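You operate a simulated robot arm through the tools that you are given. There is no shell and no other tool. Be economical: measure what you need, move in short steps, check, and stop when the job is done.

Carry out the task below with a simulated robot arm. There is one attempt and no reset: what you move stays moved.

## Task
Wrap the parcel in two layers of film and rub out the air bubbles.
Fine: free the table, half a turn lays a layer; lock it before you rub; the rubbing pad goes back. Set down upright: rubbing pad. What is to be rubbed or washed off counts as gone when no trace of it is left.

It is judged by the outcome, as a careful person would: the job done as asked, and still so three seconds after it is handed in. It fails if anything else is knocked over, pushed out of place, dropped, spilled or broken.

## Robot
A 7-joint arm with a two-finger parallel gripper, fixed in place. Base frame: the origin is at the foot of the arm, x ahead of it, y to its left, z up; the work surface is at about z = 0.86. Lengths are in m, angles in degrees, forces in N, time in s.
With the tool pointing down near the work surface it reaches from about 0.3 to 0.7 m from the base axis. Its first joint turns from -66.0 to 66.0 degrees. Payload 1.57 kg.
Tool frame: the origin (TCP) lies between the finger pads and is the grasp point; the fingertips stand 0.03 m ahead of it; z points along the fingers, y is the line along which they close. The gripper opens to 0.11 m. The fingers are 0.024 m wide and 0.012 m thick; the gripper's body (0.048 by 0.112 m) begins 0.078 m behind the TCP.
Orientation is told as [roll, pitch, yaw] about the base's x, y, z axes, in that order, counted from this pose: with the fingers straight down and closing along the base's y, the tool's x points along the base's -x, its y along +y and its z along -z.

## Interface
- The arm moves only by the tool jog_arm. Its argument "increments" is a list of rows, each a list of 7 numbers: the turn, a rotation vector about the tool's x, y, z in degrees, then the shift along the tool's x, y, z in m, then the finger opening in m, from 0 to 0.11. In form: [[ax, ay, az, x, y, z, claw], ...]. A call has 1 to 20 rows; each row is the pose to reach, as a shift and turn from the pose commanded when the call began, along the tool's axes at that moment. A row lasts 0.2 s, in which the tool goes at most 0.05 m and 8.6 degrees; a call with a longer step from one row to the next is refused whole, and so is a gripper value outside its range. A pose out of reach is approached as far as the arm can. The call stops where the force on the tool passes 40 N (or 10 N more than at its start, if that is more) or the arm is blocked; 0.2 s more then pass. Each finger travels about 0.108 m/s and halts on what it meets, pressing with about 24 N; the grip force reading is that of the motor and also rises with nothing between the fingers. The clock runs only during rows and for 0.2 s after the last one: add rows that repeat a pose to give the fingers time. It gives the time, the measured TCP pose, the force on the tool (base axes), the opening and the grip force at its end, in the units of the frame above (readings bear some noise), with the torque about the TCP (base axes, N m) and any sound that the robot's microphone picked up.
- Cameras (640 x 400 px; columns grow to the right, rows downward): "scene" is fixed at [0.1776, -0.4034, 1.4063]; the picture's right is [0.64, -0.77, 0.00], its down [-0.43, -0.36, -0.83] and it looks along [0.64, 0.54, -0.56] (base axes); focal length 214 px, centre (320, 200). "wrist" rides on the gripper at [0.07, 0.016, -0.141] in the tool frame; the picture's right is [-0.23, 0.97, 0.00], its down [-0.86, -0.20, -0.48] and it looks along [-0.47, -0.11, 0.88] (tool axes); focal length 222 px, centre (320, 200). There is no depth. A picture from a camera that has moved, and an enlarged one, comes with that camera's place and axes in the base frame and with its lens.
- capture(camera): a new picture of that camera. The clock stands still meanwhile.
- zoom(camera, box): a new picture of the part [left, top, right, bottom] of that camera's present view, enlarged. The clock stands still meanwhile.
- sign_off(): hands the job in; it is judged then, once.

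Go step by step. Nothing tells you positions but the pictures and the camera data: compare them with the known pose of the tool, close in by small moves and look again before you grip or let go. The budget is 120 turns and 64 pictures, counting those below and the enlarged ones. Unless the task says otherwise, let go and move clear before handing in, and close with one line.

The tools are called after "Emit:" as a command line: name --pt "numbers of a row" for each row, then --argument value for the rest, lists and objects as JSON in quotes. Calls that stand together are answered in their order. jog_arm: Moves the arm, as the interface text tells. Its arguments: {"type":"object","properties":{"increments":{"type":"array","items":{"type":"array","items":{"type":"number"}}}},"required":["increments"]} The other tools are called the same way: capture (camera) takes a picture; zoom (camera, box) takes an enlarged picture of a part of a camera's view; sign_off () hands the job in.

At the start:

```text
time_s: 0.0
tool_pos: [0.3423, -0.086, 1.3236]
tool_rot: [0.0, 0.0, -0.1]
wrist_force: [0.3, 0.2, 0.7]
moment: [0.03, 0.01, 0.0]
gripper_width: 0.1101
grip_force: 0.0
```

scene: 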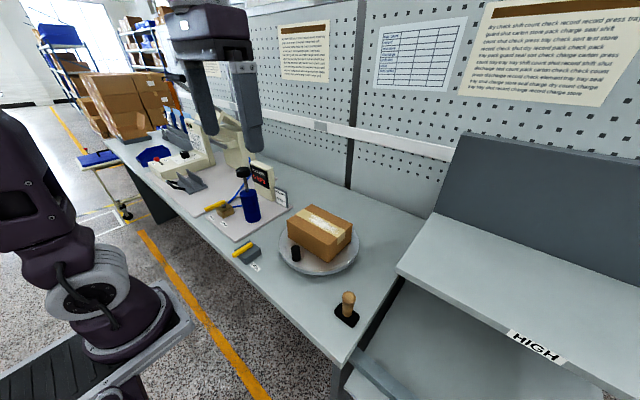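
wrist: 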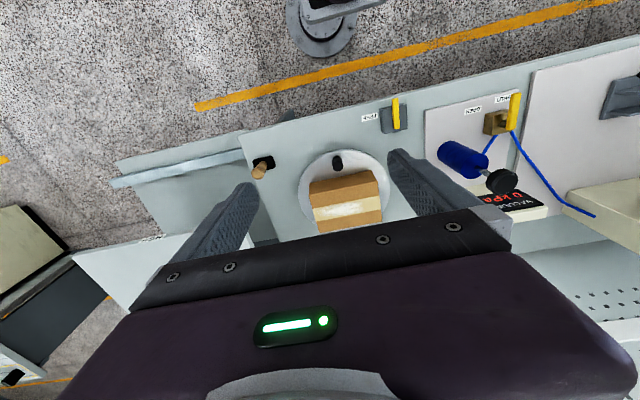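

I see a parcel on a turntable, a stamp-like pad near it, a yellow-handled lever by the turntable, and another yellow lever with a gauge (vacuum). I'll enlarge these to identify things.

Emit:
zoom --camera "scene" --box '[220, 190, 380, 290]'

Emit:
zoom --camera "wrist" --box '[230, 80, 430, 205]'

Emit:
zoom --camera "scene" --box '[180, 150, 308, 230]'

Emit:
zoom --camera "scene" --box '[270, 250, 398, 330]'

```text
4.00 times, centred on (300, 240) of scene
camera zoom: at [0.1776, -0.4034, 1.4063], right [0.64, -0.77, 0.0], down [-0.43, -0.36, -0.83], along [0.64, 0.54, -0.56], focal length 858 px, centre (400, 40)
```

zoom: 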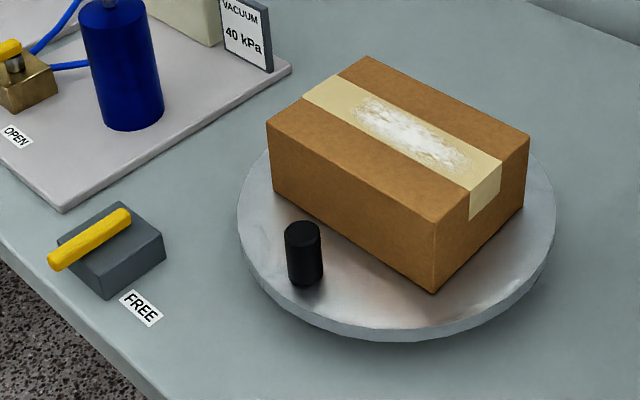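

```text
3.20 times, centred on (330, 142) of wrist
camera zoom: at [0.2713, -0.0693, 1.465], right [0.23, 0.97, 0.0], down [0.86, -0.2, 0.48], along [0.47, -0.11, -0.88], focal length 711 px, centre (288, 384)
```

zoom: 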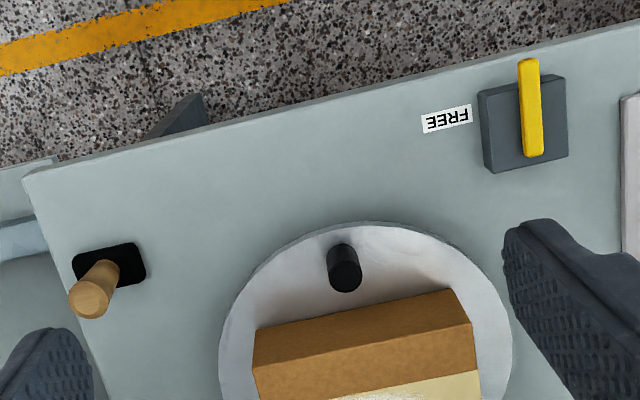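

```text
5.00 times, centred on (244, 190) of scene
camera zoom: at [0.1776, -0.4034, 1.4063], right [0.64, -0.77, 0.0], down [-0.43, -0.36, -0.83], along [0.64, 0.54, -0.56], focal length 1072 px, centre (700, 250)
```

zoom: 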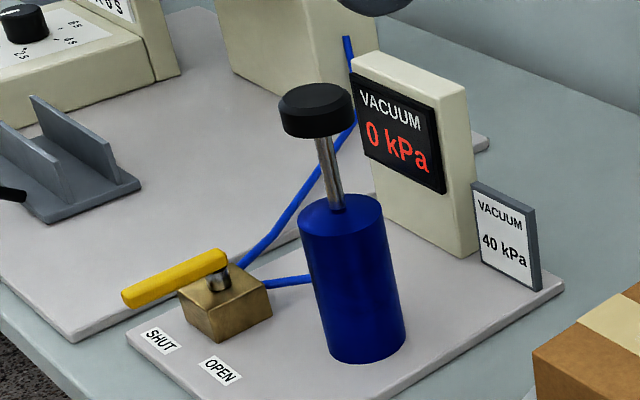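

```text
5.00 times, centred on (334, 290) of scene
camera zoom: at [0.1776, -0.4034, 1.4063], right [0.64, -0.77, 0.0], down [-0.43, -0.36, -0.83], along [0.64, 0.54, -0.56], focal length 1072 px, centre (250, -250)
```

zoom: 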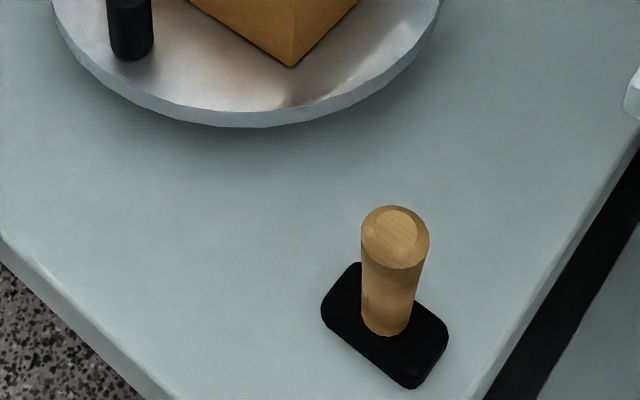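

The vacuum pump seems unrelated. I'll look more closely at the lock lever before moving nearer.

Emit:
zoom --camera "wrist" --box '[350, 90, 430, 140]'

Emit:
zoom --camera "scene" --box '[222, 230, 286, 270]'

```text
8.00 times, centred on (390, 115) of wrist
camera zoom: at [0.2713, -0.0693, 1.465], right [0.23, 0.97, 0.0], down [0.86, -0.2, 0.48], along [0.47, -0.11, -0.88], focal length 1777 px, centre (-240, 880)
```

zoom: 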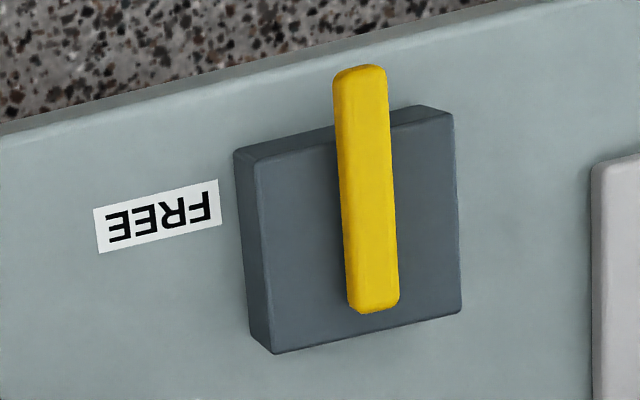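

```text
10.00 times, centred on (254, 250) of scene
camera zoom: at [0.1776, -0.4034, 1.4063], right [0.64, -0.77, 0.0], down [-0.43, -0.36, -0.83], along [0.64, 0.54, -0.56], focal length 2145 px, centre (980, -300)
```

zoom: 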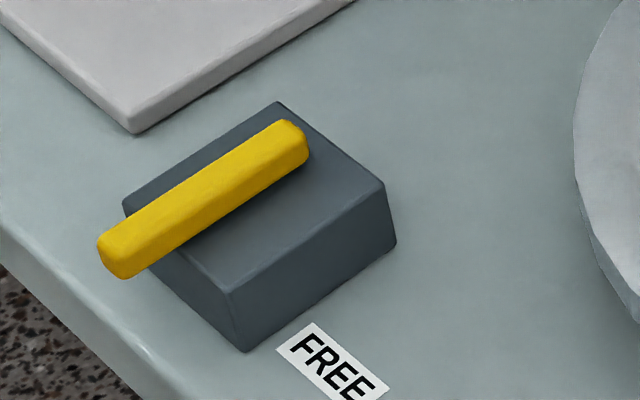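

The lock lever's yellow handle runs from about (0.353, 0.09) to (0.418, 0.09) at z≈0.90. Its pivot is near (0.402, 0.09), and FREE lies on the −y side, so it is locked now. I'll move above its tip.

Emit:
jog_arm --pt "0 0 0 -0.003 0.022 0.04 0.08" --pt "0 0 0 -0.006 0.044 0.08 0.05" --pt "0 0 0 -0.009 0.066 0.12 0.04" --pt "0 0 0 -0.012 0.088 0.16 0.04" --pt "0 0 0 -0.015 0.11 0.2 0.04" --pt "0 0 0 -0.018 0.132 0.24 0.04" --pt "0 0 0 -0.021 0.154 0.28 0.04" --pt "0 0 0 -0.023 0.176 0.32 0.04" --pt "0 0 0 -0.023 0.176 0.32 0.04"

Emit:
capture --camera "wrist"

Emit:
zoom --camera "scene" --box '[190, 180, 318, 260]'

```text
time_s: 2.0
tool_pos: [0.3634, 0.0902, 1.0006]
tool_rot: [0.0, -0.1, 0.1]
wrist_force: [-0.3, 0.1, 0.6]
moment: [-0.02, 0.03, 0.02]
gripper_width: 0.0399
grip_force: 0.0
```

```text
55 pictures are left
camera wrist: at [0.2935, 0.1059, 1.1427], right [0.23, 0.97, 0.0], down [0.86, -0.2, 0.48], along [0.47, -0.11, -0.88], focal length 222 px, centre (320, 200)
```

wrist: 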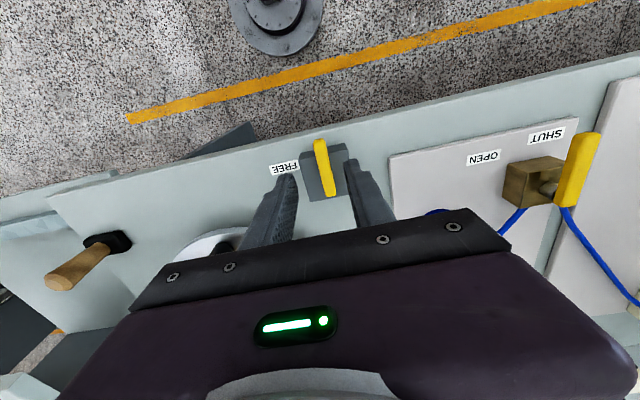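

```text
5.00 times, centred on (254, 220) of scene
camera zoom: at [0.1776, -0.4033, 1.4063], right [0.64, -0.77, 0.0], down [-0.43, -0.36, -0.83], along [0.64, 0.54, -0.56], focal length 1072 px, centre (650, 100)
```

zoom: 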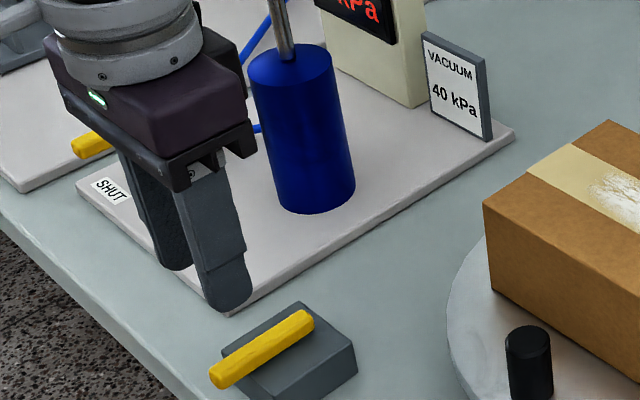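

The fingers straddle the handle as planned. I'll descend so the tips are at about z = 0.893.

Emit:
jog_arm --pt "0 0 0 0 0 0.03 0.036" --pt "0 0 0 0 0 0.055 0.036" --pt "0 0 0 0 0 0.077 0.036" --pt "0 0 0 0 0 0.077 0.036"

Emit:
zoom --camera "scene" --box '[206, 210, 302, 270]'

```text
time_s: 3.0
tool_pos: [0.3647, 0.0886, 0.9256]
tool_rot: [0.0, -0.1, -0.1]
wrist_force: [-0.1, -0.6, -0.2]
moment: [0.0, 0.01, 0.0]
gripper_width: 0.0359
grip_force: 0.0
```

```text
6.67 times, centred on (254, 240) of scene
camera zoom: at [0.1776, -0.4034, 1.4063], right [0.64, -0.77, 0.0], down [-0.43, -0.36, -0.83], along [0.64, 0.54, -0.56], focal length 1430 px, centre (760, -67)
```

zoom: 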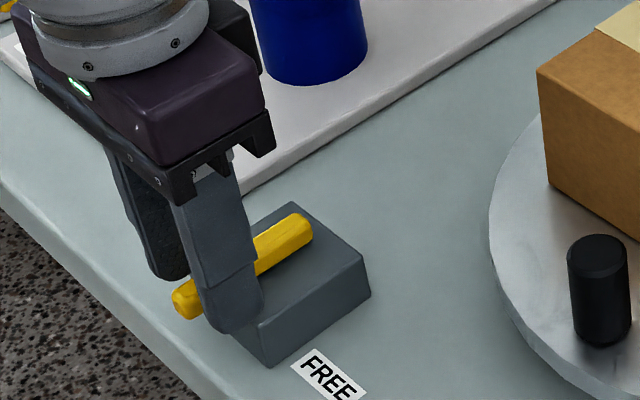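

Now I'll swing the handle 90° about its pivot toward FREE, turning the gripper with it.

Emit:
jog_arm --pt "0 0 0 0 0.0015 0 0.022" --pt "0 0 -8 -0.0004 -0.0051 0 0.022" --pt "0 0 -16 -0.0014 -0.0102 0 0.022" --pt "0 0 -24 -0.0032 -0.015 0 0.022" --pt "0 0 -32 -0.0056 -0.0196 0 0.022" --pt "0 0 -40 -0.0087 -0.0238 0 0.022" --pt "0 0 -48 -0.0122 -0.0275 0 0.022" --pt "0 0 -56 -0.0163 -0.0307 0 0.022" --pt "0 0 -64 -0.0208 -0.0333 0 0.022" --pt "0 0 -72 -0.0256 -0.0352 0 0.022" --pt "0 0 -80 -0.0306 -0.0364 0 0.022" --pt "0 0 -88 -0.0357 -0.037 0 0.022" --pt "0 0 -95 -0.0402 -0.0369 0 0.022" --pt "0 0 -95 -0.0402 -0.0369 0 0.022"

Emit:
zoom --camera "scene" --box '[206, 210, 302, 270]'

```text
time_s: 6.0
tool_pos: [0.403, 0.0535, 0.9256]
tool_rot: [0.1, 0.0, 95.2]
wrist_force: [-20.2, 17.0, -1.4]
moment: [0.39, 0.37, -0.58]
gripper_width: 0.0382
grip_force: 9.4
```

```text
6.67 times, centred on (254, 240) of scene
camera zoom: at [0.1771, -0.4029, 1.4065], right [0.64, -0.77, 0.0], down [-0.43, -0.36, -0.83], along [0.64, 0.53, -0.56], focal length 1430 px, centre (760, -67)
```

zoom: 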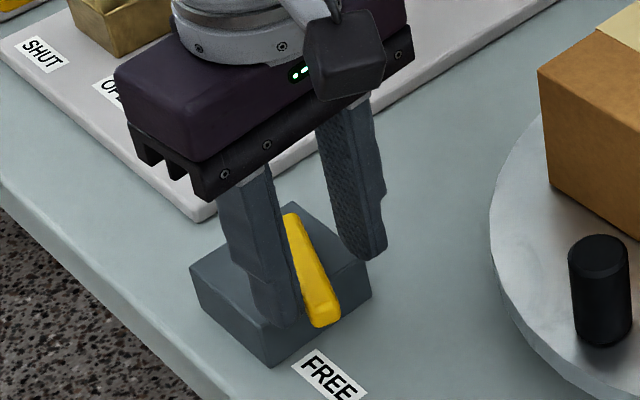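

The handle turned about 70° and then the finger gave way. I'll release, lift, square the gripper back up with fingers closed, and push the handle the rest of the way with the rigid side of the fingers.

Emit:
jog_arm --pt "0 0 0 0 0.004 0 0.05" --pt "0 0 0 0 0.004 0 0.05" --pt "0 0 0 0 0.004 -0.04 0.05" --pt "0 0 8 0 0.012 -0.07 0.02" --pt "0 0 16 0 0.02 -0.07 0" --pt "0 0 24 0 0.03 -0.07 0" --pt "0 0 32 0 0.04 -0.07 0" --pt "0 0 40 0 0.05 -0.07 0" --pt "0 0 48 0 0.058 -0.07 0" --pt "0 0 56 0 0.058 -0.07 0" --pt "0 0 64 0 0.058 -0.07 0" --pt "0 0 72 0 0.058 -0.07 0" --pt "0 0 80 0 0.058 -0.07 0" --pt "0 0 88 0 0.058 -0.07 0" --pt "0 0 95 0 0.058 -0.07 0" --pt "0 0 95 0 0.058 -0.07 0"

Emit:
zoom --camera "scene" --box '[206, 210, 302, 270]'

```text
time_s: 9.4
tool_pos: [0.3466, 0.0486, 0.9955]
tool_rot: [-0.1, 0.0, 0.0]
wrist_force: [-0.4, 0.4, -0.2]
moment: [0.0, 0.01, 0.0]
gripper_width: 0.0
grip_force: 21.4
```

```text
6.67 times, centred on (254, 240) of scene
camera zoom: at [0.1776, -0.4034, 1.4063], right [0.64, -0.77, 0.0], down [-0.43, -0.36, -0.83], along [0.64, 0.54, -0.56], focal length 1430 px, centre (760, -67)
```

zoom: 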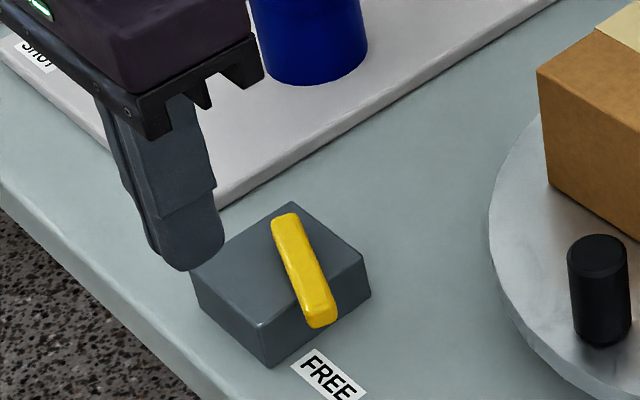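

The handle rests about 20° short of FREE. I'll lower the closed fingers on its −x side and push it in +x.

Emit:
jog_arm --pt "0 0 0 0 0 0.035 0" --pt "0 0 0 0 0 0.07 0" --pt "0 0 0 -0.015 0 0.07 0" --pt "0 0 0 -0.025 0 0.07 0" --pt "0 0 0 -0.03 0 0.07 0" --pt "0 0 0 -0.035 0 0.07 0" --pt "0 0 0 -0.04 0 0.07 0" --pt "0 0 0 -0.044 0 0.07 0" --pt "0 0 0 -0.044 0 0.07 0"

Emit:
zoom --camera "scene" --box '[206, 210, 302, 270]'

```text
time_s: 10.8
tool_pos: [0.3734, 0.0477, 0.9258]
tool_rot: [-0.3, 1.2, 0.1]
wrist_force: [-14.4, 11.6, 6.5]
moment: [0.11, 0.22, -0.05]
gripper_width: 0.0
grip_force: 21.0
stopped in row 7: the force on the tool passed its limit at 45 N (the readings are from after the stop); the commanded pose is now the measured one
```

```text
6.67 times, centred on (254, 240) of scene
camera zoom: at [0.1771, -0.4031, 1.4064], right [0.64, -0.77, 0.0], down [-0.43, -0.36, -0.83], along [0.64, 0.53, -0.56], focal length 1430 px, centre (760, -67)
```

zoom: 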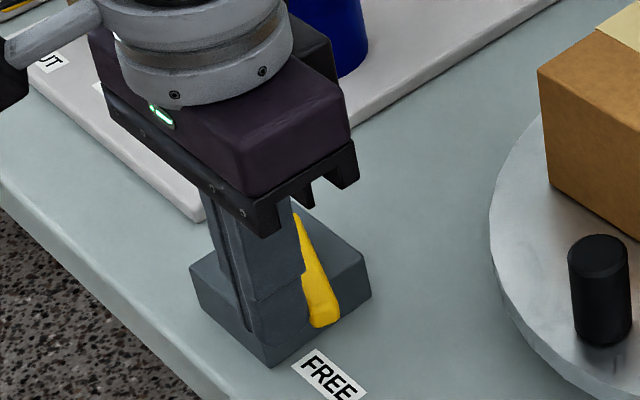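

The handle hit a hard stop at about 70°, so that is its FREE end position. Next I'll lift off and go above the turntable's black knob at about (0.472, −0.064).

Emit:
jog_arm --pt "0 -1.2 0 0.012 0 0 0" --pt "0 -1.2 0 0.012 0 -0.04 0" --pt "0 -1.2 0 0.0 0 -0.085 0.03" --pt "0 -1.2 0 -0.02 -0.035 -0.095 0.05" --pt "0 -1.2 0 -0.05 -0.065 -0.095 0.06" --pt "0 -1.2 0 -0.08 -0.095 -0.095 0.06" --pt "0 -1.2 0 -0.0986 -0.1117 -0.095 0.06" --pt "0 -1.2 0 -0.0986 -0.1117 -0.095 0.06"

Emit:
capture --camera "wrist"

Emit:
zoom --camera "scene" --box '[220, 190, 380, 290]'

```text
time_s: 12.6
tool_pos: [0.476, -0.063, 1.0197]
tool_rot: [-0.2, -0.4, 0.0]
wrist_force: [-0.5, -0.3, 0.0]
moment: [-0.02, 0.01, 0.03]
gripper_width: 0.06
grip_force: 0.0
```

```text
49 pictures are left
camera wrist: at [0.4042, -0.0455, 1.1604], right [0.23, 0.97, 0.0], down [0.85, -0.2, 0.48], along [0.47, -0.11, -0.88], focal length 222 px, centre (320, 200)
```

wrist: 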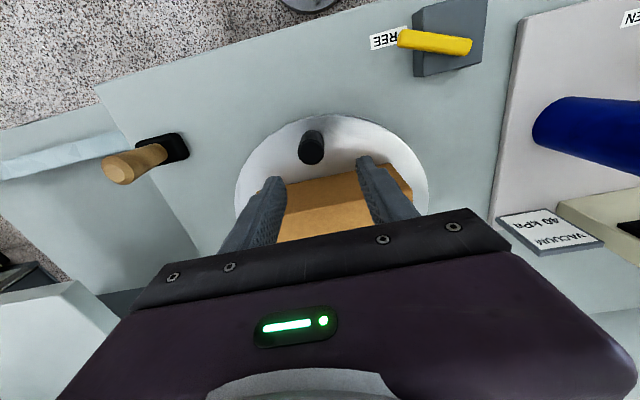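

```text
4.00 times, centred on (300, 240) of scene
camera zoom: at [0.1776, -0.4034, 1.4063], right [0.64, -0.77, 0.0], down [-0.43, -0.36, -0.83], along [0.64, 0.54, -0.56], focal length 858 px, centre (400, 40)
```

zoom: 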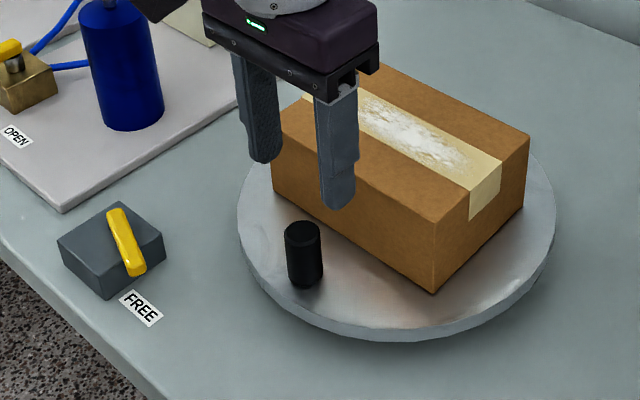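

The handle now points at the FREE label. The knob is at about (0.467, −0.066), so I'll go down around it with open fingers.

Emit:
jog_arm --pt "0 0 0 0.009 -0.003 0.03 0.06" --pt "0 0 0 0.009 -0.003 0.065 0.06" --pt "0 0 0 0.009 -0.003 0.098 0.06" --pt "0 0 0 0.009 -0.003 0.098 0.06"

Emit:
zoom --camera "scene" --box '[220, 190, 380, 290]'

Emit:
zoom --camera "wrist" --box '[220, 60, 412, 180]'

```text
time_s: 13.4
tool_pos: [0.4673, -0.0672, 0.9357]
tool_rot: [-0.1, -0.5, 0.1]
wrist_force: [-12.8, -0.4, 34.9]
moment: [1.23, 0.78, 0.39]
gripper_width: 0.0604
grip_force: 0.8
stopped in row 3: the force on the tool passed its limit at 143 N (the readings are from after the stop); the commanded pose is now the measured one
```

```text
4.00 times, centred on (300, 240) of scene
camera zoom: at [0.1767, -0.4033, 1.4064], right [0.64, -0.77, 0.0], down [-0.42, -0.36, -0.83], along [0.64, 0.54, -0.56], focal length 858 px, centre (400, 40)
```

zoom: 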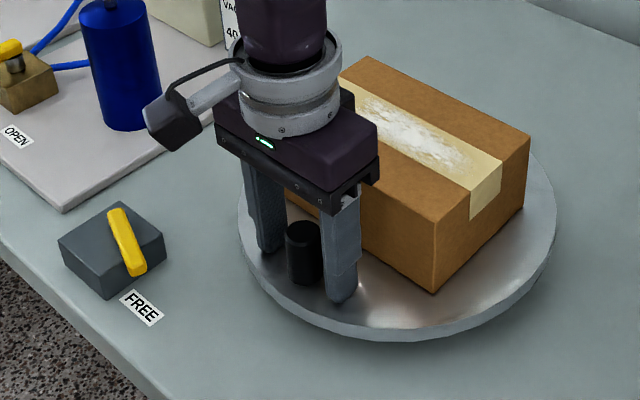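

```text
3.33 times, centred on (316, 120) of wrist
camera zoom: at [0.3964, -0.0502, 1.0771], right [0.23, 0.97, 0.0], down [0.85, -0.2, 0.49], along [0.47, -0.11, -0.87], focal length 740 px, centre (333, 467)
```

zoom: 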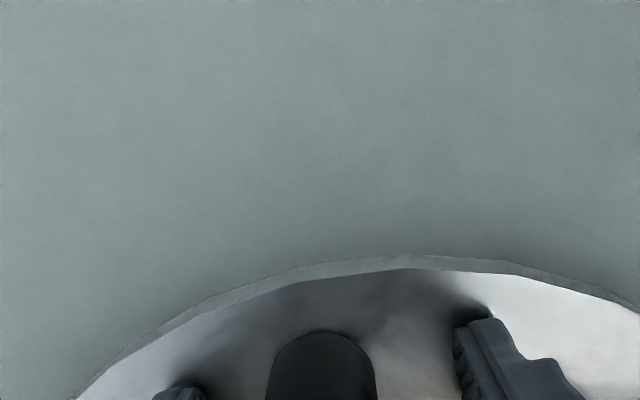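

The fingertips touched the plate, which tells me the plate top is at z≈0.905, with its centre near (0.563, −0.069) and the knob near (0.461, −0.068). I'll lift a few mm and close loosely around the knob.

Emit:
jog_arm --pt "0 0 0 0 0 -0.007 0.06" --pt "0 0.5 0 0.005 0 -0.007 0.05" --pt "0 0.5 0 0.005 0 -0.007 0.034" --pt "0 0.5 0 0.005 0 -0.007 0.034"

Emit:
zoom --camera "scene" --box '[240, 200, 368, 280]'

```text
time_s: 14.4
tool_pos: [0.4638, -0.0668, 0.941]
tool_rot: [-0.2, -0.1, 0.1]
wrist_force: [-0.3, -0.2, -0.2]
moment: [0.01, 0.0, 0.02]
gripper_width: 0.034
grip_force: 0.0
```

```text
5.00 times, centred on (304, 240) of scene
camera zoom: at [0.1776, -0.4034, 1.4063], right [0.64, -0.77, 0.0], down [-0.43, -0.36, -0.83], along [0.64, 0.54, -0.56], focal length 1072 px, centre (400, 0)
```

zoom: 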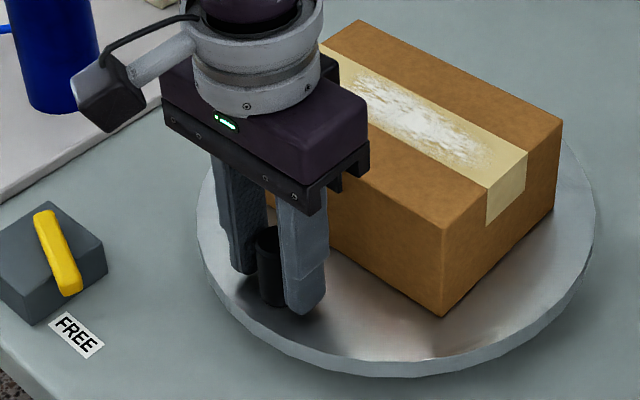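

The knob is caged. I'll turn the table counter-clockwise by 40° first and check.

Emit:
jog_arm --pt "0 0 -8 -0.001 -0.0139 0 0.034" --pt "0 0 -16 -0.0039 -0.0276 0 0.034" --pt "0 0 -24 -0.0086 -0.0407 0 0.034" --pt "0 0 -32 -0.0152 -0.053 0 0.034" --pt "0 0 -40 -0.0234 -0.0643 0 0.034" --pt "0 0 -40 -0.0234 -0.0643 0 0.034"

Emit:
zoom --camera "scene" --box '[240, 200, 368, 280]'

```text
time_s: 15.8
tool_pos: [0.4892, -0.1335, 0.9432]
tool_rot: [-0.3, 0.1, 40.3]
wrist_force: [-0.5, 0.0, 0.3]
moment: [0.06, 0.02, 0.03]
gripper_width: 0.0349
grip_force: 0.1
```

```text
5.00 times, centred on (304, 240) of scene
camera zoom: at [0.1775, -0.4034, 1.4063], right [0.64, -0.77, 0.0], down [-0.43, -0.36, -0.83], along [0.64, 0.54, -0.56], focal length 1072 px, centre (400, 0)
```

zoom: 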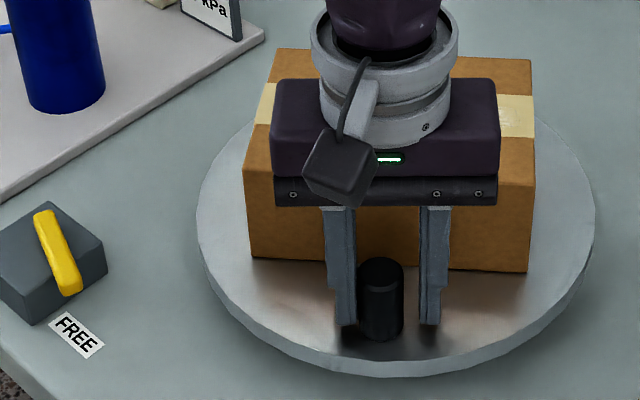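

The table is turning with the knob. I'll shift 5 mm outward and continue to about 92°.

Emit:
jog_arm --pt "0 0 -8 0.004 -0.0146 0 0.034" --pt "0 0 -16 0.0009 -0.0289 0 0.034" --pt "0 0 -24 -0.0041 -0.0427 0 0.034" --pt "0 0 -32 -0.011 -0.0556 0 0.034" --pt "0 0 -40 -0.0196 -0.0675 0 0.034" --pt "0 0 -48 -0.0297 -0.078 0 0.034" --pt "0 0 -52 -0.0354 -0.0827 0 0.034" --pt "0 0 -52 -0.0354 -0.0827 0 0.034"

Emit:
zoom --camera "scene" --box '[240, 190, 400, 290]'

```text
time_s: 17.6
tool_pos: [0.5687, -0.1732, 0.9414]
tool_rot: [-0.2, 0.3, 92.1]
wrist_force: [-0.9, -1.1, -0.4]
moment: [-0.03, 0.01, 0.02]
gripper_width: 0.0347
grip_force: 0.6
```

```text
4.00 times, centred on (320, 240) of scene
camera zoom: at [0.1776, -0.4034, 1.4063], right [0.64, -0.77, 0.0], down [-0.43, -0.36, -0.83], along [0.64, 0.54, -0.56], focal length 858 px, centre (320, 40)
```

zoom: 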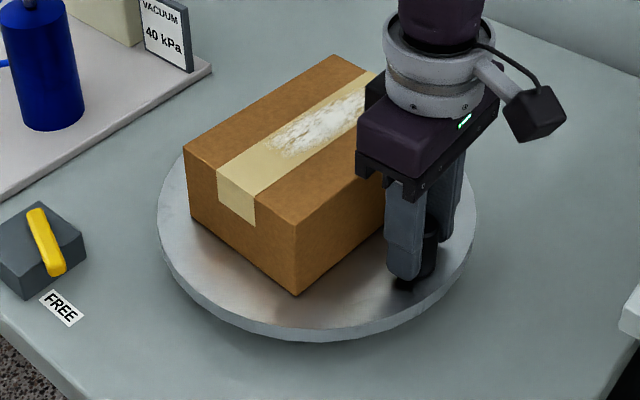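

The table has turned about 90°. I'll open, lift and rotate the gripper back by 180° to regrip.

Emit:
jog_arm --pt "0 0 0 0 0 0 0.06" --pt "0 0 0 0 0 0 0.06" --pt "0 0 0 0 0 -0.04 0.06" --pt "0 0 0 0 0 -0.08 0.06" --pt "0 0 8.5 0 0 -0.08 0.06" --pt "0 0 17 0 0 -0.08 0.06" --pt "0 0 25.5 0 0 -0.08 0.06" --pt "0 0 34 0 0 -0.08 0.06" --pt "0 0 42.5 0 0 -0.08 0.06" --pt "0 0 51 0 0 -0.08 0.06" --pt "0 0 59.5 0 0 -0.08 0.06" --pt "0 0 68 0 0 -0.08 0.06" --pt "0 0 76.5 0 0 -0.08 0.06" --pt "0 0 85 0 0 -0.08 0.06" --pt "0 0 93.5 0 0 -0.08 0.06" --pt "0 0 102 0 0 -0.08 0.06" --pt "0 0 110.5 0 0 -0.08 0.06" --pt "0 0 119 0 0 -0.08 0.06" --pt "0 0 127.5 0 0 -0.08 0.06" --pt "0 0 136 0 0 -0.08 0.06"

Emit:
jog_arm --pt "0 0 8.5 0 0 0 0.06" --pt "0 0 17 0 0 0 0.06" --pt "0 0 25.5 0 0 0 0.06" --pt "0 0 34 0 0 0 0.06" --pt "0 0 42.5 0 0 0 0.06" --pt "0 0 44 0 0 0 0.06"

Emit:
zoom --camera "scene" --box '[240, 190, 400, 290]'

Emit:
capture --camera "wrist"

```text
time_s: 21.8
tool_pos: [0.5676, -0.1727, 1.0212]
tool_rot: [-0.1, -0.2, -44.1]
wrist_force: [0.5, -0.3, 0.0]
moment: [0.0, 0.01, -0.01]
gripper_width: 0.0601
grip_force: 0.0
```

```text
time_s: 23.2
tool_pos: [0.5686, -0.1711, 1.0231]
tool_rot: [0.0, -0.2, -88.0]
wrist_force: [-0.5, -0.4, -0.8]
moment: [-0.05, 0.03, 0.0]
gripper_width: 0.0599
grip_force: 0.0
```

```text
4.00 times, centred on (320, 240) of scene
camera zoom: at [0.1776, -0.4034, 1.4063], right [0.64, -0.77, 0.0], down [-0.43, -0.36, -0.83], along [0.64, 0.54, -0.56], focal length 858 px, centre (320, 40)
```

zoom: 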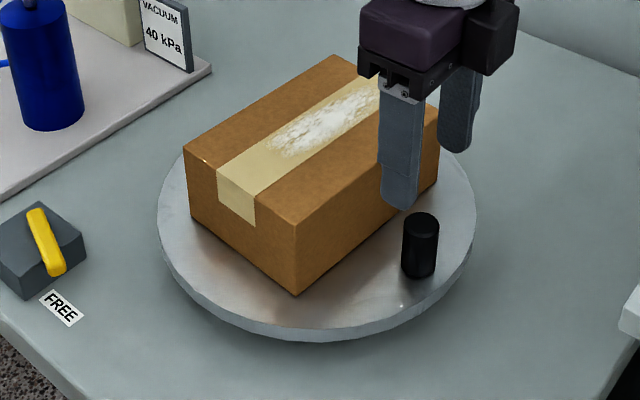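

```text
41 pictures are left
camera wrist: at [0.5816, -0.1004, 1.1644], right [0.98, -0.19, 0.0], down [-0.17, -0.86, 0.48], along [-0.09, -0.47, -0.88], focal length 222 px, centre (320, 200)
```

wrist: 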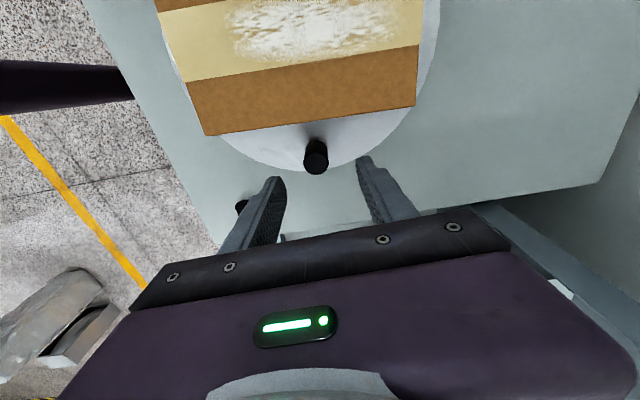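

The knob is at about (0.563, −0.172), between the fingers. I'll descend and close loosely on it.

Emit:
jog_arm --pt "0 0 0 0 -0.004 0.03 0.06" --pt "0 0 0 0 -0.004 0.06 0.06" --pt "0 0 0 0 -0.004 0.079 0.06" --pt "0 0 0 0 -0.004 0.08 0.045" --pt "0 0 0 0 -0.004 0.08 0.034" --pt "0 0 0 0 -0.004 0.08 0.034"

Emit:
zoom --camera "scene" --box '[240, 190, 400, 290]'

```text
time_s: 24.6
tool_pos: [0.564, -0.1731, 0.9423]
tool_rot: [0.1, -0.2, -87.9]
wrist_force: [0.5, 0.0, -0.8]
moment: [-0.04, -0.01, -0.01]
gripper_width: 0.0339
grip_force: 0.0
```

```text
4.00 times, centred on (320, 240) of scene
camera zoom: at [0.1776, -0.4034, 1.4063], right [0.64, -0.77, 0.0], down [-0.43, -0.36, -0.83], along [0.64, 0.54, -0.56], focal length 858 px, centre (320, 40)
```

zoom: 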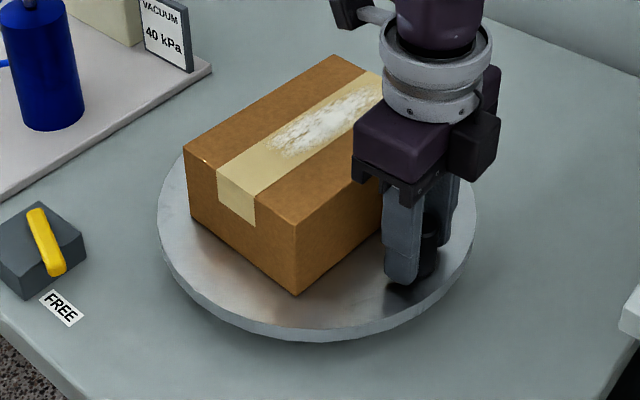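

Now I'll turn on from here by another 88°, to the far side.

Emit:
jog_arm --pt "0 0 -8 0.001 0.0145 0 0.034" --pt "0 0 -16 0.004 0.0287 0 0.034" --pt "0 0 -24 0.009 0.0423 0 0.034" --pt "0 0 -32 0.0158 0.0551 0 0.034" --pt "0 0 -40 0.0243 0.0669 0 0.034" --pt "0 0 -48 0.0344 0.0773 0 0.034" --pt "0 0 -56 0.0458 0.0862 0 0.034" --pt "0 0 -64 0.0584 0.0935 0 0.034" --pt "0 0 -72 0.0719 0.0989 0 0.034" --pt "0 0 -80 0.0859 0.1024 0 0.034" --pt "0 0 -88 0.1004 0.1039 0 0.034" --pt "0 0 -88 0.1004 0.1039 0 0.034"

Emit:
zoom --camera "scene" --box '[240, 170, 400, 270]'

```text
time_s: 27.2
tool_pos: [0.664, -0.0677, 0.9431]
tool_rot: [-0.2, -0.1, 0.3]
wrist_force: [0.1, -0.1, -0.7]
moment: [-0.01, 0.0, 0.01]
gripper_width: 0.0344
grip_force: 0.2
```

```text
4.00 times, centred on (320, 220) of scene
camera zoom: at [0.1776, -0.4034, 1.4063], right [0.64, -0.77, 0.0], down [-0.43, -0.36, -0.83], along [0.64, 0.54, -0.56], focal length 858 px, centre (320, 120)
```

zoom: 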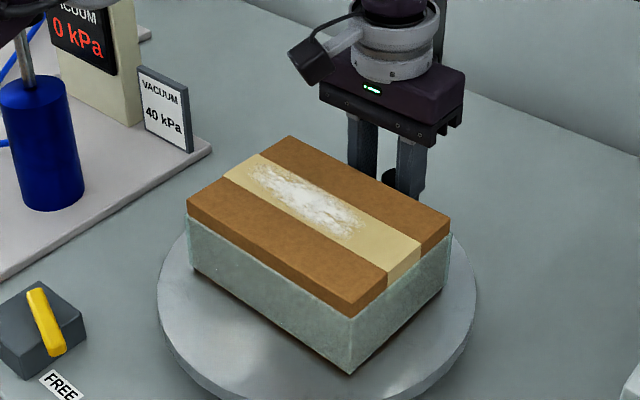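

One film layer has appeared. I'll keep turning another 90° or so.

Emit:
jog_arm --pt "0 0 -8 0.001 0.0143 0 0.034" --pt "0 0 -16 0.004 0.0284 0 0.034" --pt "0 0 -24 0.0089 0.0419 0 0.034" --pt "0 0 -32 0.0157 0.0546 0 0.034" --pt "0 0 -40 0.0241 0.0662 0 0.034" --pt "0 0 -48 0.0341 0.0765 0 0.034" --pt "0 0 -56 0.0454 0.0854 0 0.034" --pt "0 0 -64 0.0578 0.0926 0 0.034" --pt "0 0 -72 0.0712 0.0979 0 0.034" --pt "0 0 -80 0.0851 0.1014 0 0.034" --pt "0 0 -88 0.0994 0.1029 0 0.034" --pt "0 0 -92 0.1066 0.1029 0 0.034" --pt "0 0 -92 0.1066 0.1029 0 0.034"

Emit:
zoom --camera "scene" --box '[220, 180, 380, 280]'

```text
time_s: 30.0
tool_pos: [0.5573, 0.0358, 0.9426]
tool_rot: [-0.2, 0.2, 92.3]
wrist_force: [0.7, 0.0, -0.6]
moment: [0.0, 0.0, 0.04]
gripper_width: 0.0347
grip_force: 0.4
```

```text
4.00 times, centred on (300, 230) of scene
camera zoom: at [0.1776, -0.4034, 1.4063], right [0.64, -0.77, 0.0], down [-0.43, -0.36, -0.83], along [0.64, 0.54, -0.56], focal length 858 px, centre (400, 80)
```

zoom: 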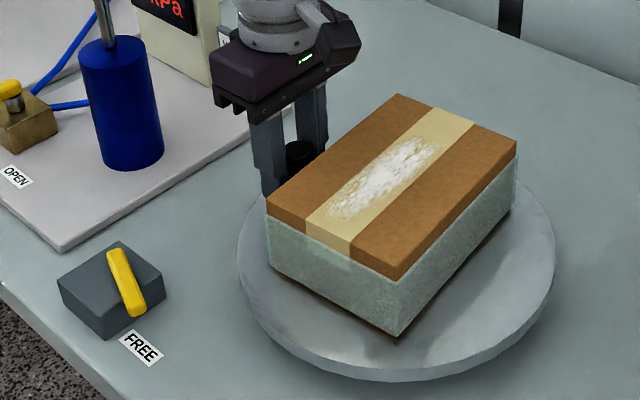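

Same trick again: open, lift, and turn the gripper back by 180°.

Emit:
jog_arm --pt "0 0 0 0 0 0 0.06" --pt "0 0 0 0 0 0 0.06" --pt "0 0 0 0 0 -0.04 0.06" --pt "0 0 0 0 0 -0.08 0.06" --pt "0 0 8.5 0 0 -0.08 0.06" --pt "0 0 17 0 0 -0.08 0.06" --pt "0 0 25.5 0 0 -0.08 0.06" --pt "0 0 34 0 0 -0.08 0.06" --pt "0 0 42.5 0 0 -0.08 0.06" --pt "0 0 51 0 0 -0.08 0.06" --pt "0 0 59.5 0 0 -0.08 0.06" --pt "0 0 68 0 0 -0.08 0.06" --pt "0 0 76.5 0 0 -0.08 0.06" --pt "0 0 85 0 0 -0.08 0.06" --pt "0 0 93.5 0 0 -0.08 0.06" --pt "0 0 102 0 0 -0.08 0.06" --pt "0 0 110.5 0 0 -0.08 0.06" --pt "0 0 119 0 0 -0.08 0.06" --pt "0 0 127.5 0 0 -0.08 0.06" --pt "0 0 136 0 0 -0.08 0.06"

Emit:
jog_arm --pt "0 0 8.5 0 0 0 0.06" --pt "0 0 17 0 0 0 0.06" --pt "0 0 25.5 0 0 0 0.06" --pt "0 0 34 0 0 0 0.06" --pt "0 0 42.5 0 0 0 0.06" --pt "0 0 44 0 0 0 0.06"

Emit:
capture --camera "wrist"

Emit:
zoom --camera "scene" --box '[220, 170, 380, 270]'

```text
time_s: 34.2
tool_pos: [0.5559, 0.0354, 1.0205]
tool_rot: [-0.2, -0.3, -44.1]
wrist_force: [0.4, 0.7, 0.2]
moment: [-0.07, 0.02, 0.0]
gripper_width: 0.06
grip_force: 0.0
```

```text
time_s: 35.6
tool_pos: [0.5567, 0.0348, 1.0218]
tool_rot: [0.1, -0.2, -88.0]
wrist_force: [-0.1, 0.0, 0.4]
moment: [-0.01, 0.0, -0.02]
gripper_width: 0.0601
grip_force: 0.2
```

```text
37 pictures are left
camera wrist: at [0.5703, 0.1062, 1.1631], right [0.98, -0.19, 0.0], down [-0.17, -0.86, 0.48], along [-0.09, -0.47, -0.88], focal length 222 px, centre (320, 200)
```

wrist: 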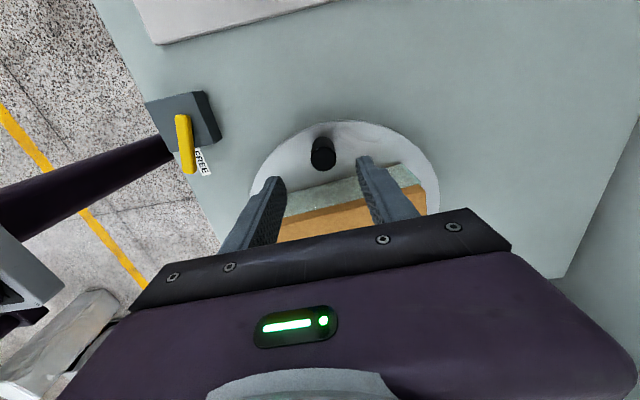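

```text
4.00 times, centred on (300, 220) of scene
camera zoom: at [0.1776, -0.4034, 1.4063], right [0.64, -0.77, 0.0], down [-0.43, -0.36, -0.83], along [0.64, 0.54, -0.56], focal length 858 px, centre (400, 120)
```

zoom: 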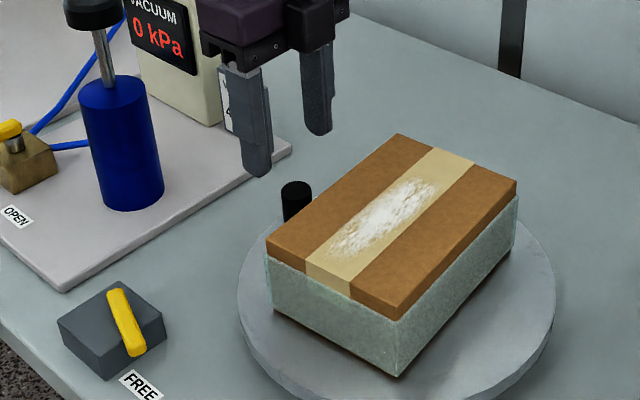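

The knob is well between the fingers. I'll descend and close loosely.

Emit:
jog_arm --pt "0 0 0 0.001 0.001 0.03 0.06" --pt "0 0 0 0.001 0.001 0.06 0.06" --pt "0 0 0 0.001 0.001 0.079 0.06" --pt "0 0 0 0.001 0.001 0.079 0.045" --pt "0 0 0 0.001 0.001 0.079 0.034" --pt "0 0 0 0.001 0.001 0.079 0.034"

Emit:
zoom --camera "scene" --box '[220, 170, 380, 270]'

```text
time_s: 37.0
tool_pos: [0.559, 0.0346, 0.9426]
tool_rot: [0.1, -0.2, -87.9]
wrist_force: [0.5, -0.2, 0.5]
moment: [0.01, -0.01, -0.01]
gripper_width: 0.0341
grip_force: 0.0
```

```text
4.00 times, centred on (300, 220) of scene
camera zoom: at [0.1776, -0.4034, 1.4063], right [0.64, -0.77, 0.0], down [-0.43, -0.36, -0.83], along [0.64, 0.54, -0.56], focal length 858 px, centre (400, 120)
```

zoom: 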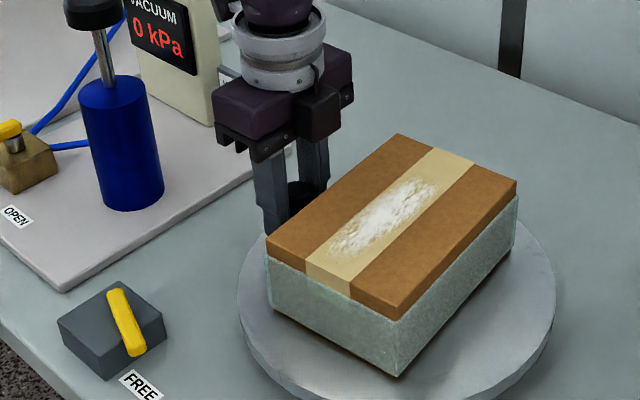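

Caged again. I'll turn the last stretch, about 98°, to finish just past a full turn.

Emit:
jog_arm --pt "0 0 -8 -0.001 -0.0145 0 0.034" --pt "0 0 -16 -0.004 -0.0287 0 0.034" --pt "0 0 -24 -0.009 -0.0423 0 0.034" --pt "0 0 -32 -0.0158 -0.0551 0 0.034" --pt "0 0 -40 -0.0243 -0.0669 0 0.034" --pt "0 0 -48 -0.0344 -0.0773 0 0.034" --pt "0 0 -56 -0.0458 -0.0862 0 0.034" --pt "0 0 -64 -0.0584 -0.0935 0 0.034" --pt "0 0 -72 -0.0719 -0.0989 0 0.034" --pt "0 0 -80 -0.0859 -0.1024 0 0.034" --pt "0 0 -88 -0.1004 -0.1039 0 0.034" --pt "0 0 -96 -0.1149 -0.1034 0 0.034" --pt "0 0 -98 -0.1185 -0.103 0 0.034" --pt "0 0 -98 -0.1185 -0.103 0 0.034"

Emit:
zoom --camera "scene" --box '[220, 180, 380, 280]'

```text
time_s: 40.0
tool_pos: [0.4604, -0.0859, 0.9433]
tool_rot: [-0.3, -0.1, 10.1]
wrist_force: [-0.5, 0.6, 0.3]
moment: [0.05, 0.01, 0.0]
gripper_width: 0.0347
grip_force: 0.6
```

```text
4.00 times, centred on (300, 230) of scene
camera zoom: at [0.1776, -0.4034, 1.4063], right [0.64, -0.77, 0.0], down [-0.43, -0.36, -0.83], along [0.64, 0.54, -0.56], focal length 858 px, centre (400, 80)
```

zoom: 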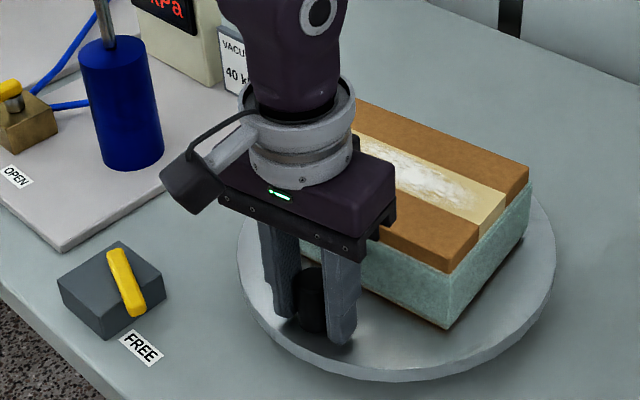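

Two layers seem on, since the film looks denser. I'll release the knob, lift, and move above the lock handle at about (0.395, 0.052) with the gripper turned 70°.

Emit:
jog_arm --pt "0 0 0 0 0 0 0.06" --pt "0 0 0 0 0 0 0.06" --pt "0 0 0 0 0 -0.04 0.06" --pt "0 0 0 0 0 -0.08 0.06" --pt "0 0 -7.5 0.005 0.018 -0.08 0.06" --pt "0 0 -15 0.01 0.037 -0.08 0.06" --pt "0 0 -22.5 0.015 0.055 -0.08 0.05" --pt "0 0 -30 0.02 0.073 -0.08 0.045" --pt "0 0 -37.5 0.025 0.092 -0.08 0.042" --pt "0 0 -45 0.03 0.11 -0.08 0.042" --pt "0 0 -52.5 0.035 0.128 -0.08 0.042" --pt "0 0 -60 0.04 0.147 -0.08 0.042" --pt "0 0 -60 0.04 0.147 -0.08 0.042"

Emit:
zoom --camera "scene" --box '[206, 190, 366, 290]'

Emit:
capture --camera "wrist"

```text
time_s: 42.8
tool_pos: [0.3949, 0.0505, 1.0215]
tool_rot: [-0.1, 0.2, 70.3]
wrist_force: [0.3, 0.3, 0.1]
moment: [-0.01, 0.02, -0.03]
gripper_width: 0.0418
grip_force: 0.0
```

```text
4.00 times, centred on (286, 240) of scene
camera zoom: at [0.1776, -0.4034, 1.4063], right [0.64, -0.77, 0.0], down [-0.43, -0.36, -0.83], along [0.64, 0.54, -0.56], focal length 858 px, centre (456, 40)
```

zoom: 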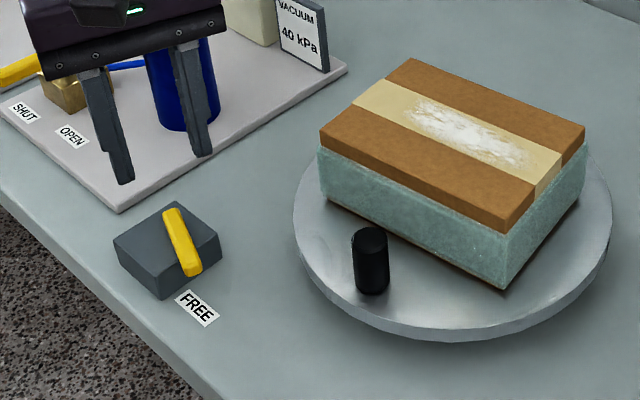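

```text
32 pictures are left
camera wrist: at [0.3558, -0.0074, 1.1636], right [-0.84, 0.54, 0.0], down [0.48, 0.74, 0.48], along [0.26, 0.4, -0.88], focal length 222 px, centre (320, 200)
```

wrist: 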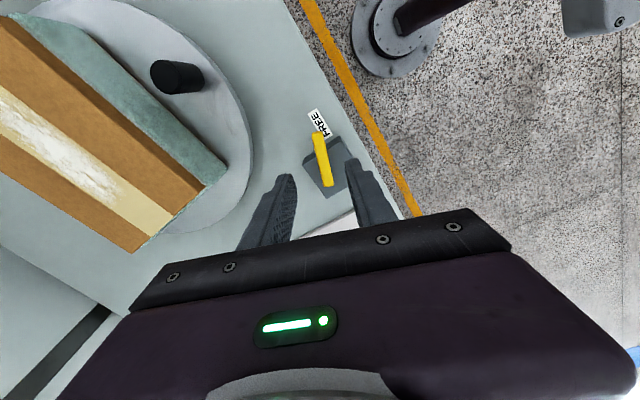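

The handle sits between the fingers. I'll descend around it.

Emit:
jog_arm --pt "0 0 0 0 0 0.04 0.042" --pt "0 0 0 0 0 0.075 0.042" --pt "0 0 0 0 0 0.096 0.042" --pt "0 0 0 0 0 0.096 0.03" --pt "0 0 0 0 0 0.096 0.024"

Emit:
zoom --camera "scene" --box '[206, 210, 302, 270]'

```text
time_s: 44.0
tool_pos: [0.3967, 0.0501, 0.926]
tool_rot: [-0.1, 0.2, 70.1]
wrist_force: [-0.1, 0.6, 0.8]
moment: [-0.05, -0.01, -0.02]
gripper_width: 0.0242
grip_force: 0.1
```

```text
6.67 times, centred on (254, 240) of scene
camera zoom: at [0.1776, -0.4034, 1.4063], right [0.64, -0.77, 0.0], down [-0.43, -0.36, -0.83], along [0.64, 0.54, -0.56], focal length 1430 px, centre (760, -67)
```

zoom: 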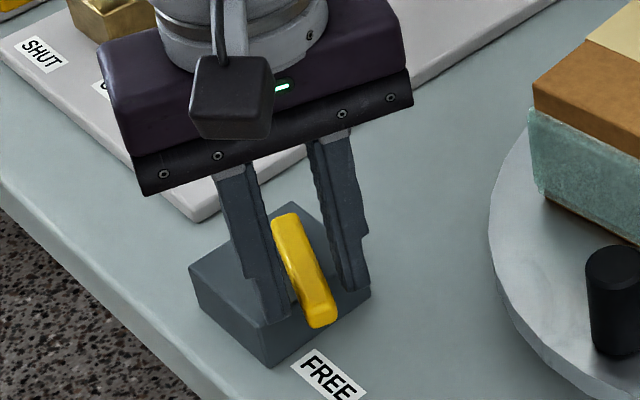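

Now I'll swing it back 72° to the locked position, with slight overtravel to take up slack.

Emit:
jog_arm --pt "0 0 8 -0.0004 0.0057 0 0.024" --pt "0 0 16 -0.0016 0.0113 0 0.024" --pt "0 0 24 -0.0035 0.0167 0 0.024" --pt "0 0 32 -0.0062 0.0217 0 0.024" --pt "0 0 40 -0.0096 0.0264 0 0.024" --pt "0 0 48 -0.0136 0.0305 0 0.024" --pt "0 0 56 -0.0181 0.034 0 0.024" --pt "0 0 64 -0.023 0.0369 0 0.024" --pt "0 0 72 -0.0283 0.039 0 0.024" --pt "0 0 76 -0.0311 0.0398 0 0.024" --pt "0 0 76 -0.0311 0.0398 0 0.024"

Emit:
zoom --camera "scene" --box '[206, 210, 302, 270]'

```text
time_s: 46.4
tool_pos: [0.3684, 0.0935, 0.9255]
tool_rot: [-0.3, -0.1, -6.0]
wrist_force: [-0.6, 0.6, 0.0]
moment: [0.0, -0.02, 0.01]
gripper_width: 0.0239
grip_force: 0.1
```

```text
6.67 times, centred on (254, 240) of scene
camera zoom: at [0.1776, -0.4034, 1.4063], right [0.64, -0.77, 0.0], down [-0.43, -0.36, -0.83], along [0.64, 0.54, -0.56], focal length 1430 px, centre (760, -67)
```

zoom: 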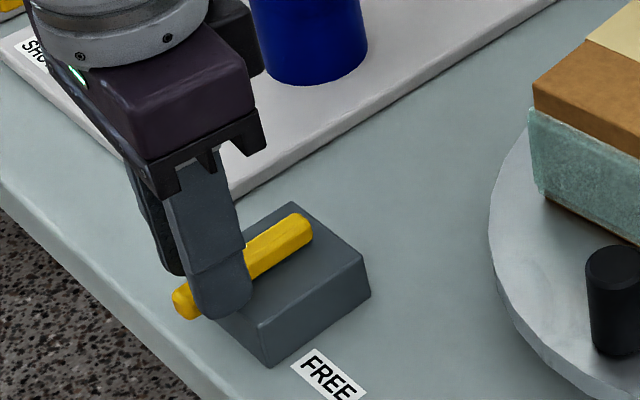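

The handle looks back at its original spot; I'll nudge it a few mm more to seat it against the stop.

Emit:
jog_arm --pt "0 0 0 0 0.004 0 0.024" --pt "0 0 0 0 0.008 0 0.024" --pt "0 0 0 0 0.008 0 0.024"

```text
time_s: 47.2
tool_pos: [0.3692, 0.1006, 0.9255]
tool_rot: [-0.3, -0.1, -6.0]
wrist_force: [1.5, -15.1, 5.8]
moment: [-0.42, 0.12, 0.27]
gripper_width: 0.0371
grip_force: 7.5
```

It is locked hard against its stop. I'll release and travel above the rubbing pad, with its wooden handle at about (0.435, −0.271).

Emit:
jog_arm --pt "0 0 0 0 -0.006 0 0.05" --pt "0 0 0 0 -0.006 0 0.05" --pt "0 0 0 0 -0.006 -0.04 0.05" --pt "0 0 0 0 -0.006 -0.08 0.06" --pt "0 0 0 0 -0.01 -0.11 0.07" --pt "0 0 -6 -0.012 -0.05 -0.12 0.07" --pt "0 0 -6 -0.024 -0.09 -0.12 0.07" --pt "0 0 -6 -0.036 -0.13 -0.12 0.07" --pt "0 0 -6 -0.048 -0.17 -0.12 0.07" --pt "0 0 -6 -0.06 -0.21 -0.12 0.07" --pt "0 0 -6 -0.072 -0.25 -0.12 0.07" --pt "0 0 -6 -0.084 -0.29 -0.12 0.07" --pt "0 0 -6 -0.094 -0.33 -0.12 0.07" --pt "0 0 -6 -0.104 -0.362 -0.12 0.07" --pt "0 0 -6 -0.104 -0.362 -0.12 0.07"

Emit:
capture --camera "wrist"

Emit:
capture --camera "scene"

```text
time_s: 50.4
tool_pos: [0.4346, -0.269, 1.0477]
tool_rot: [-0.2, 0.0, 0.0]
wrist_force: [-0.7, 0.1, 0.3]
moment: [0.0, -0.02, -0.02]
gripper_width: 0.07
grip_force: 0.0
```

```text
29 pictures are left
camera wrist: at [0.3651, -0.251, 1.1891], right [0.23, 0.97, 0.0], down [0.86, -0.2, 0.48], along [0.47, -0.11, -0.88], focal length 222 px, centre (320, 200)
```

wrist: 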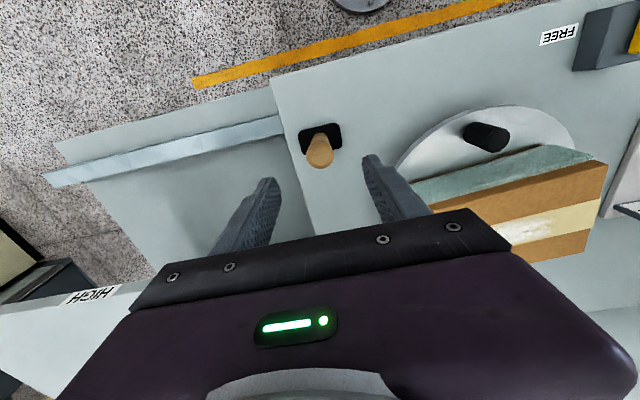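

```text
28 pictures are left
```

scene: 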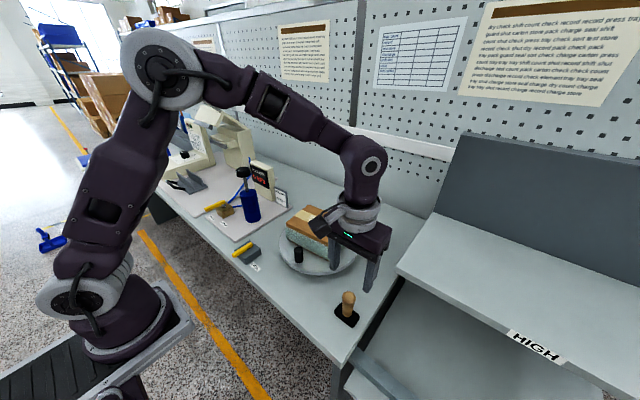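

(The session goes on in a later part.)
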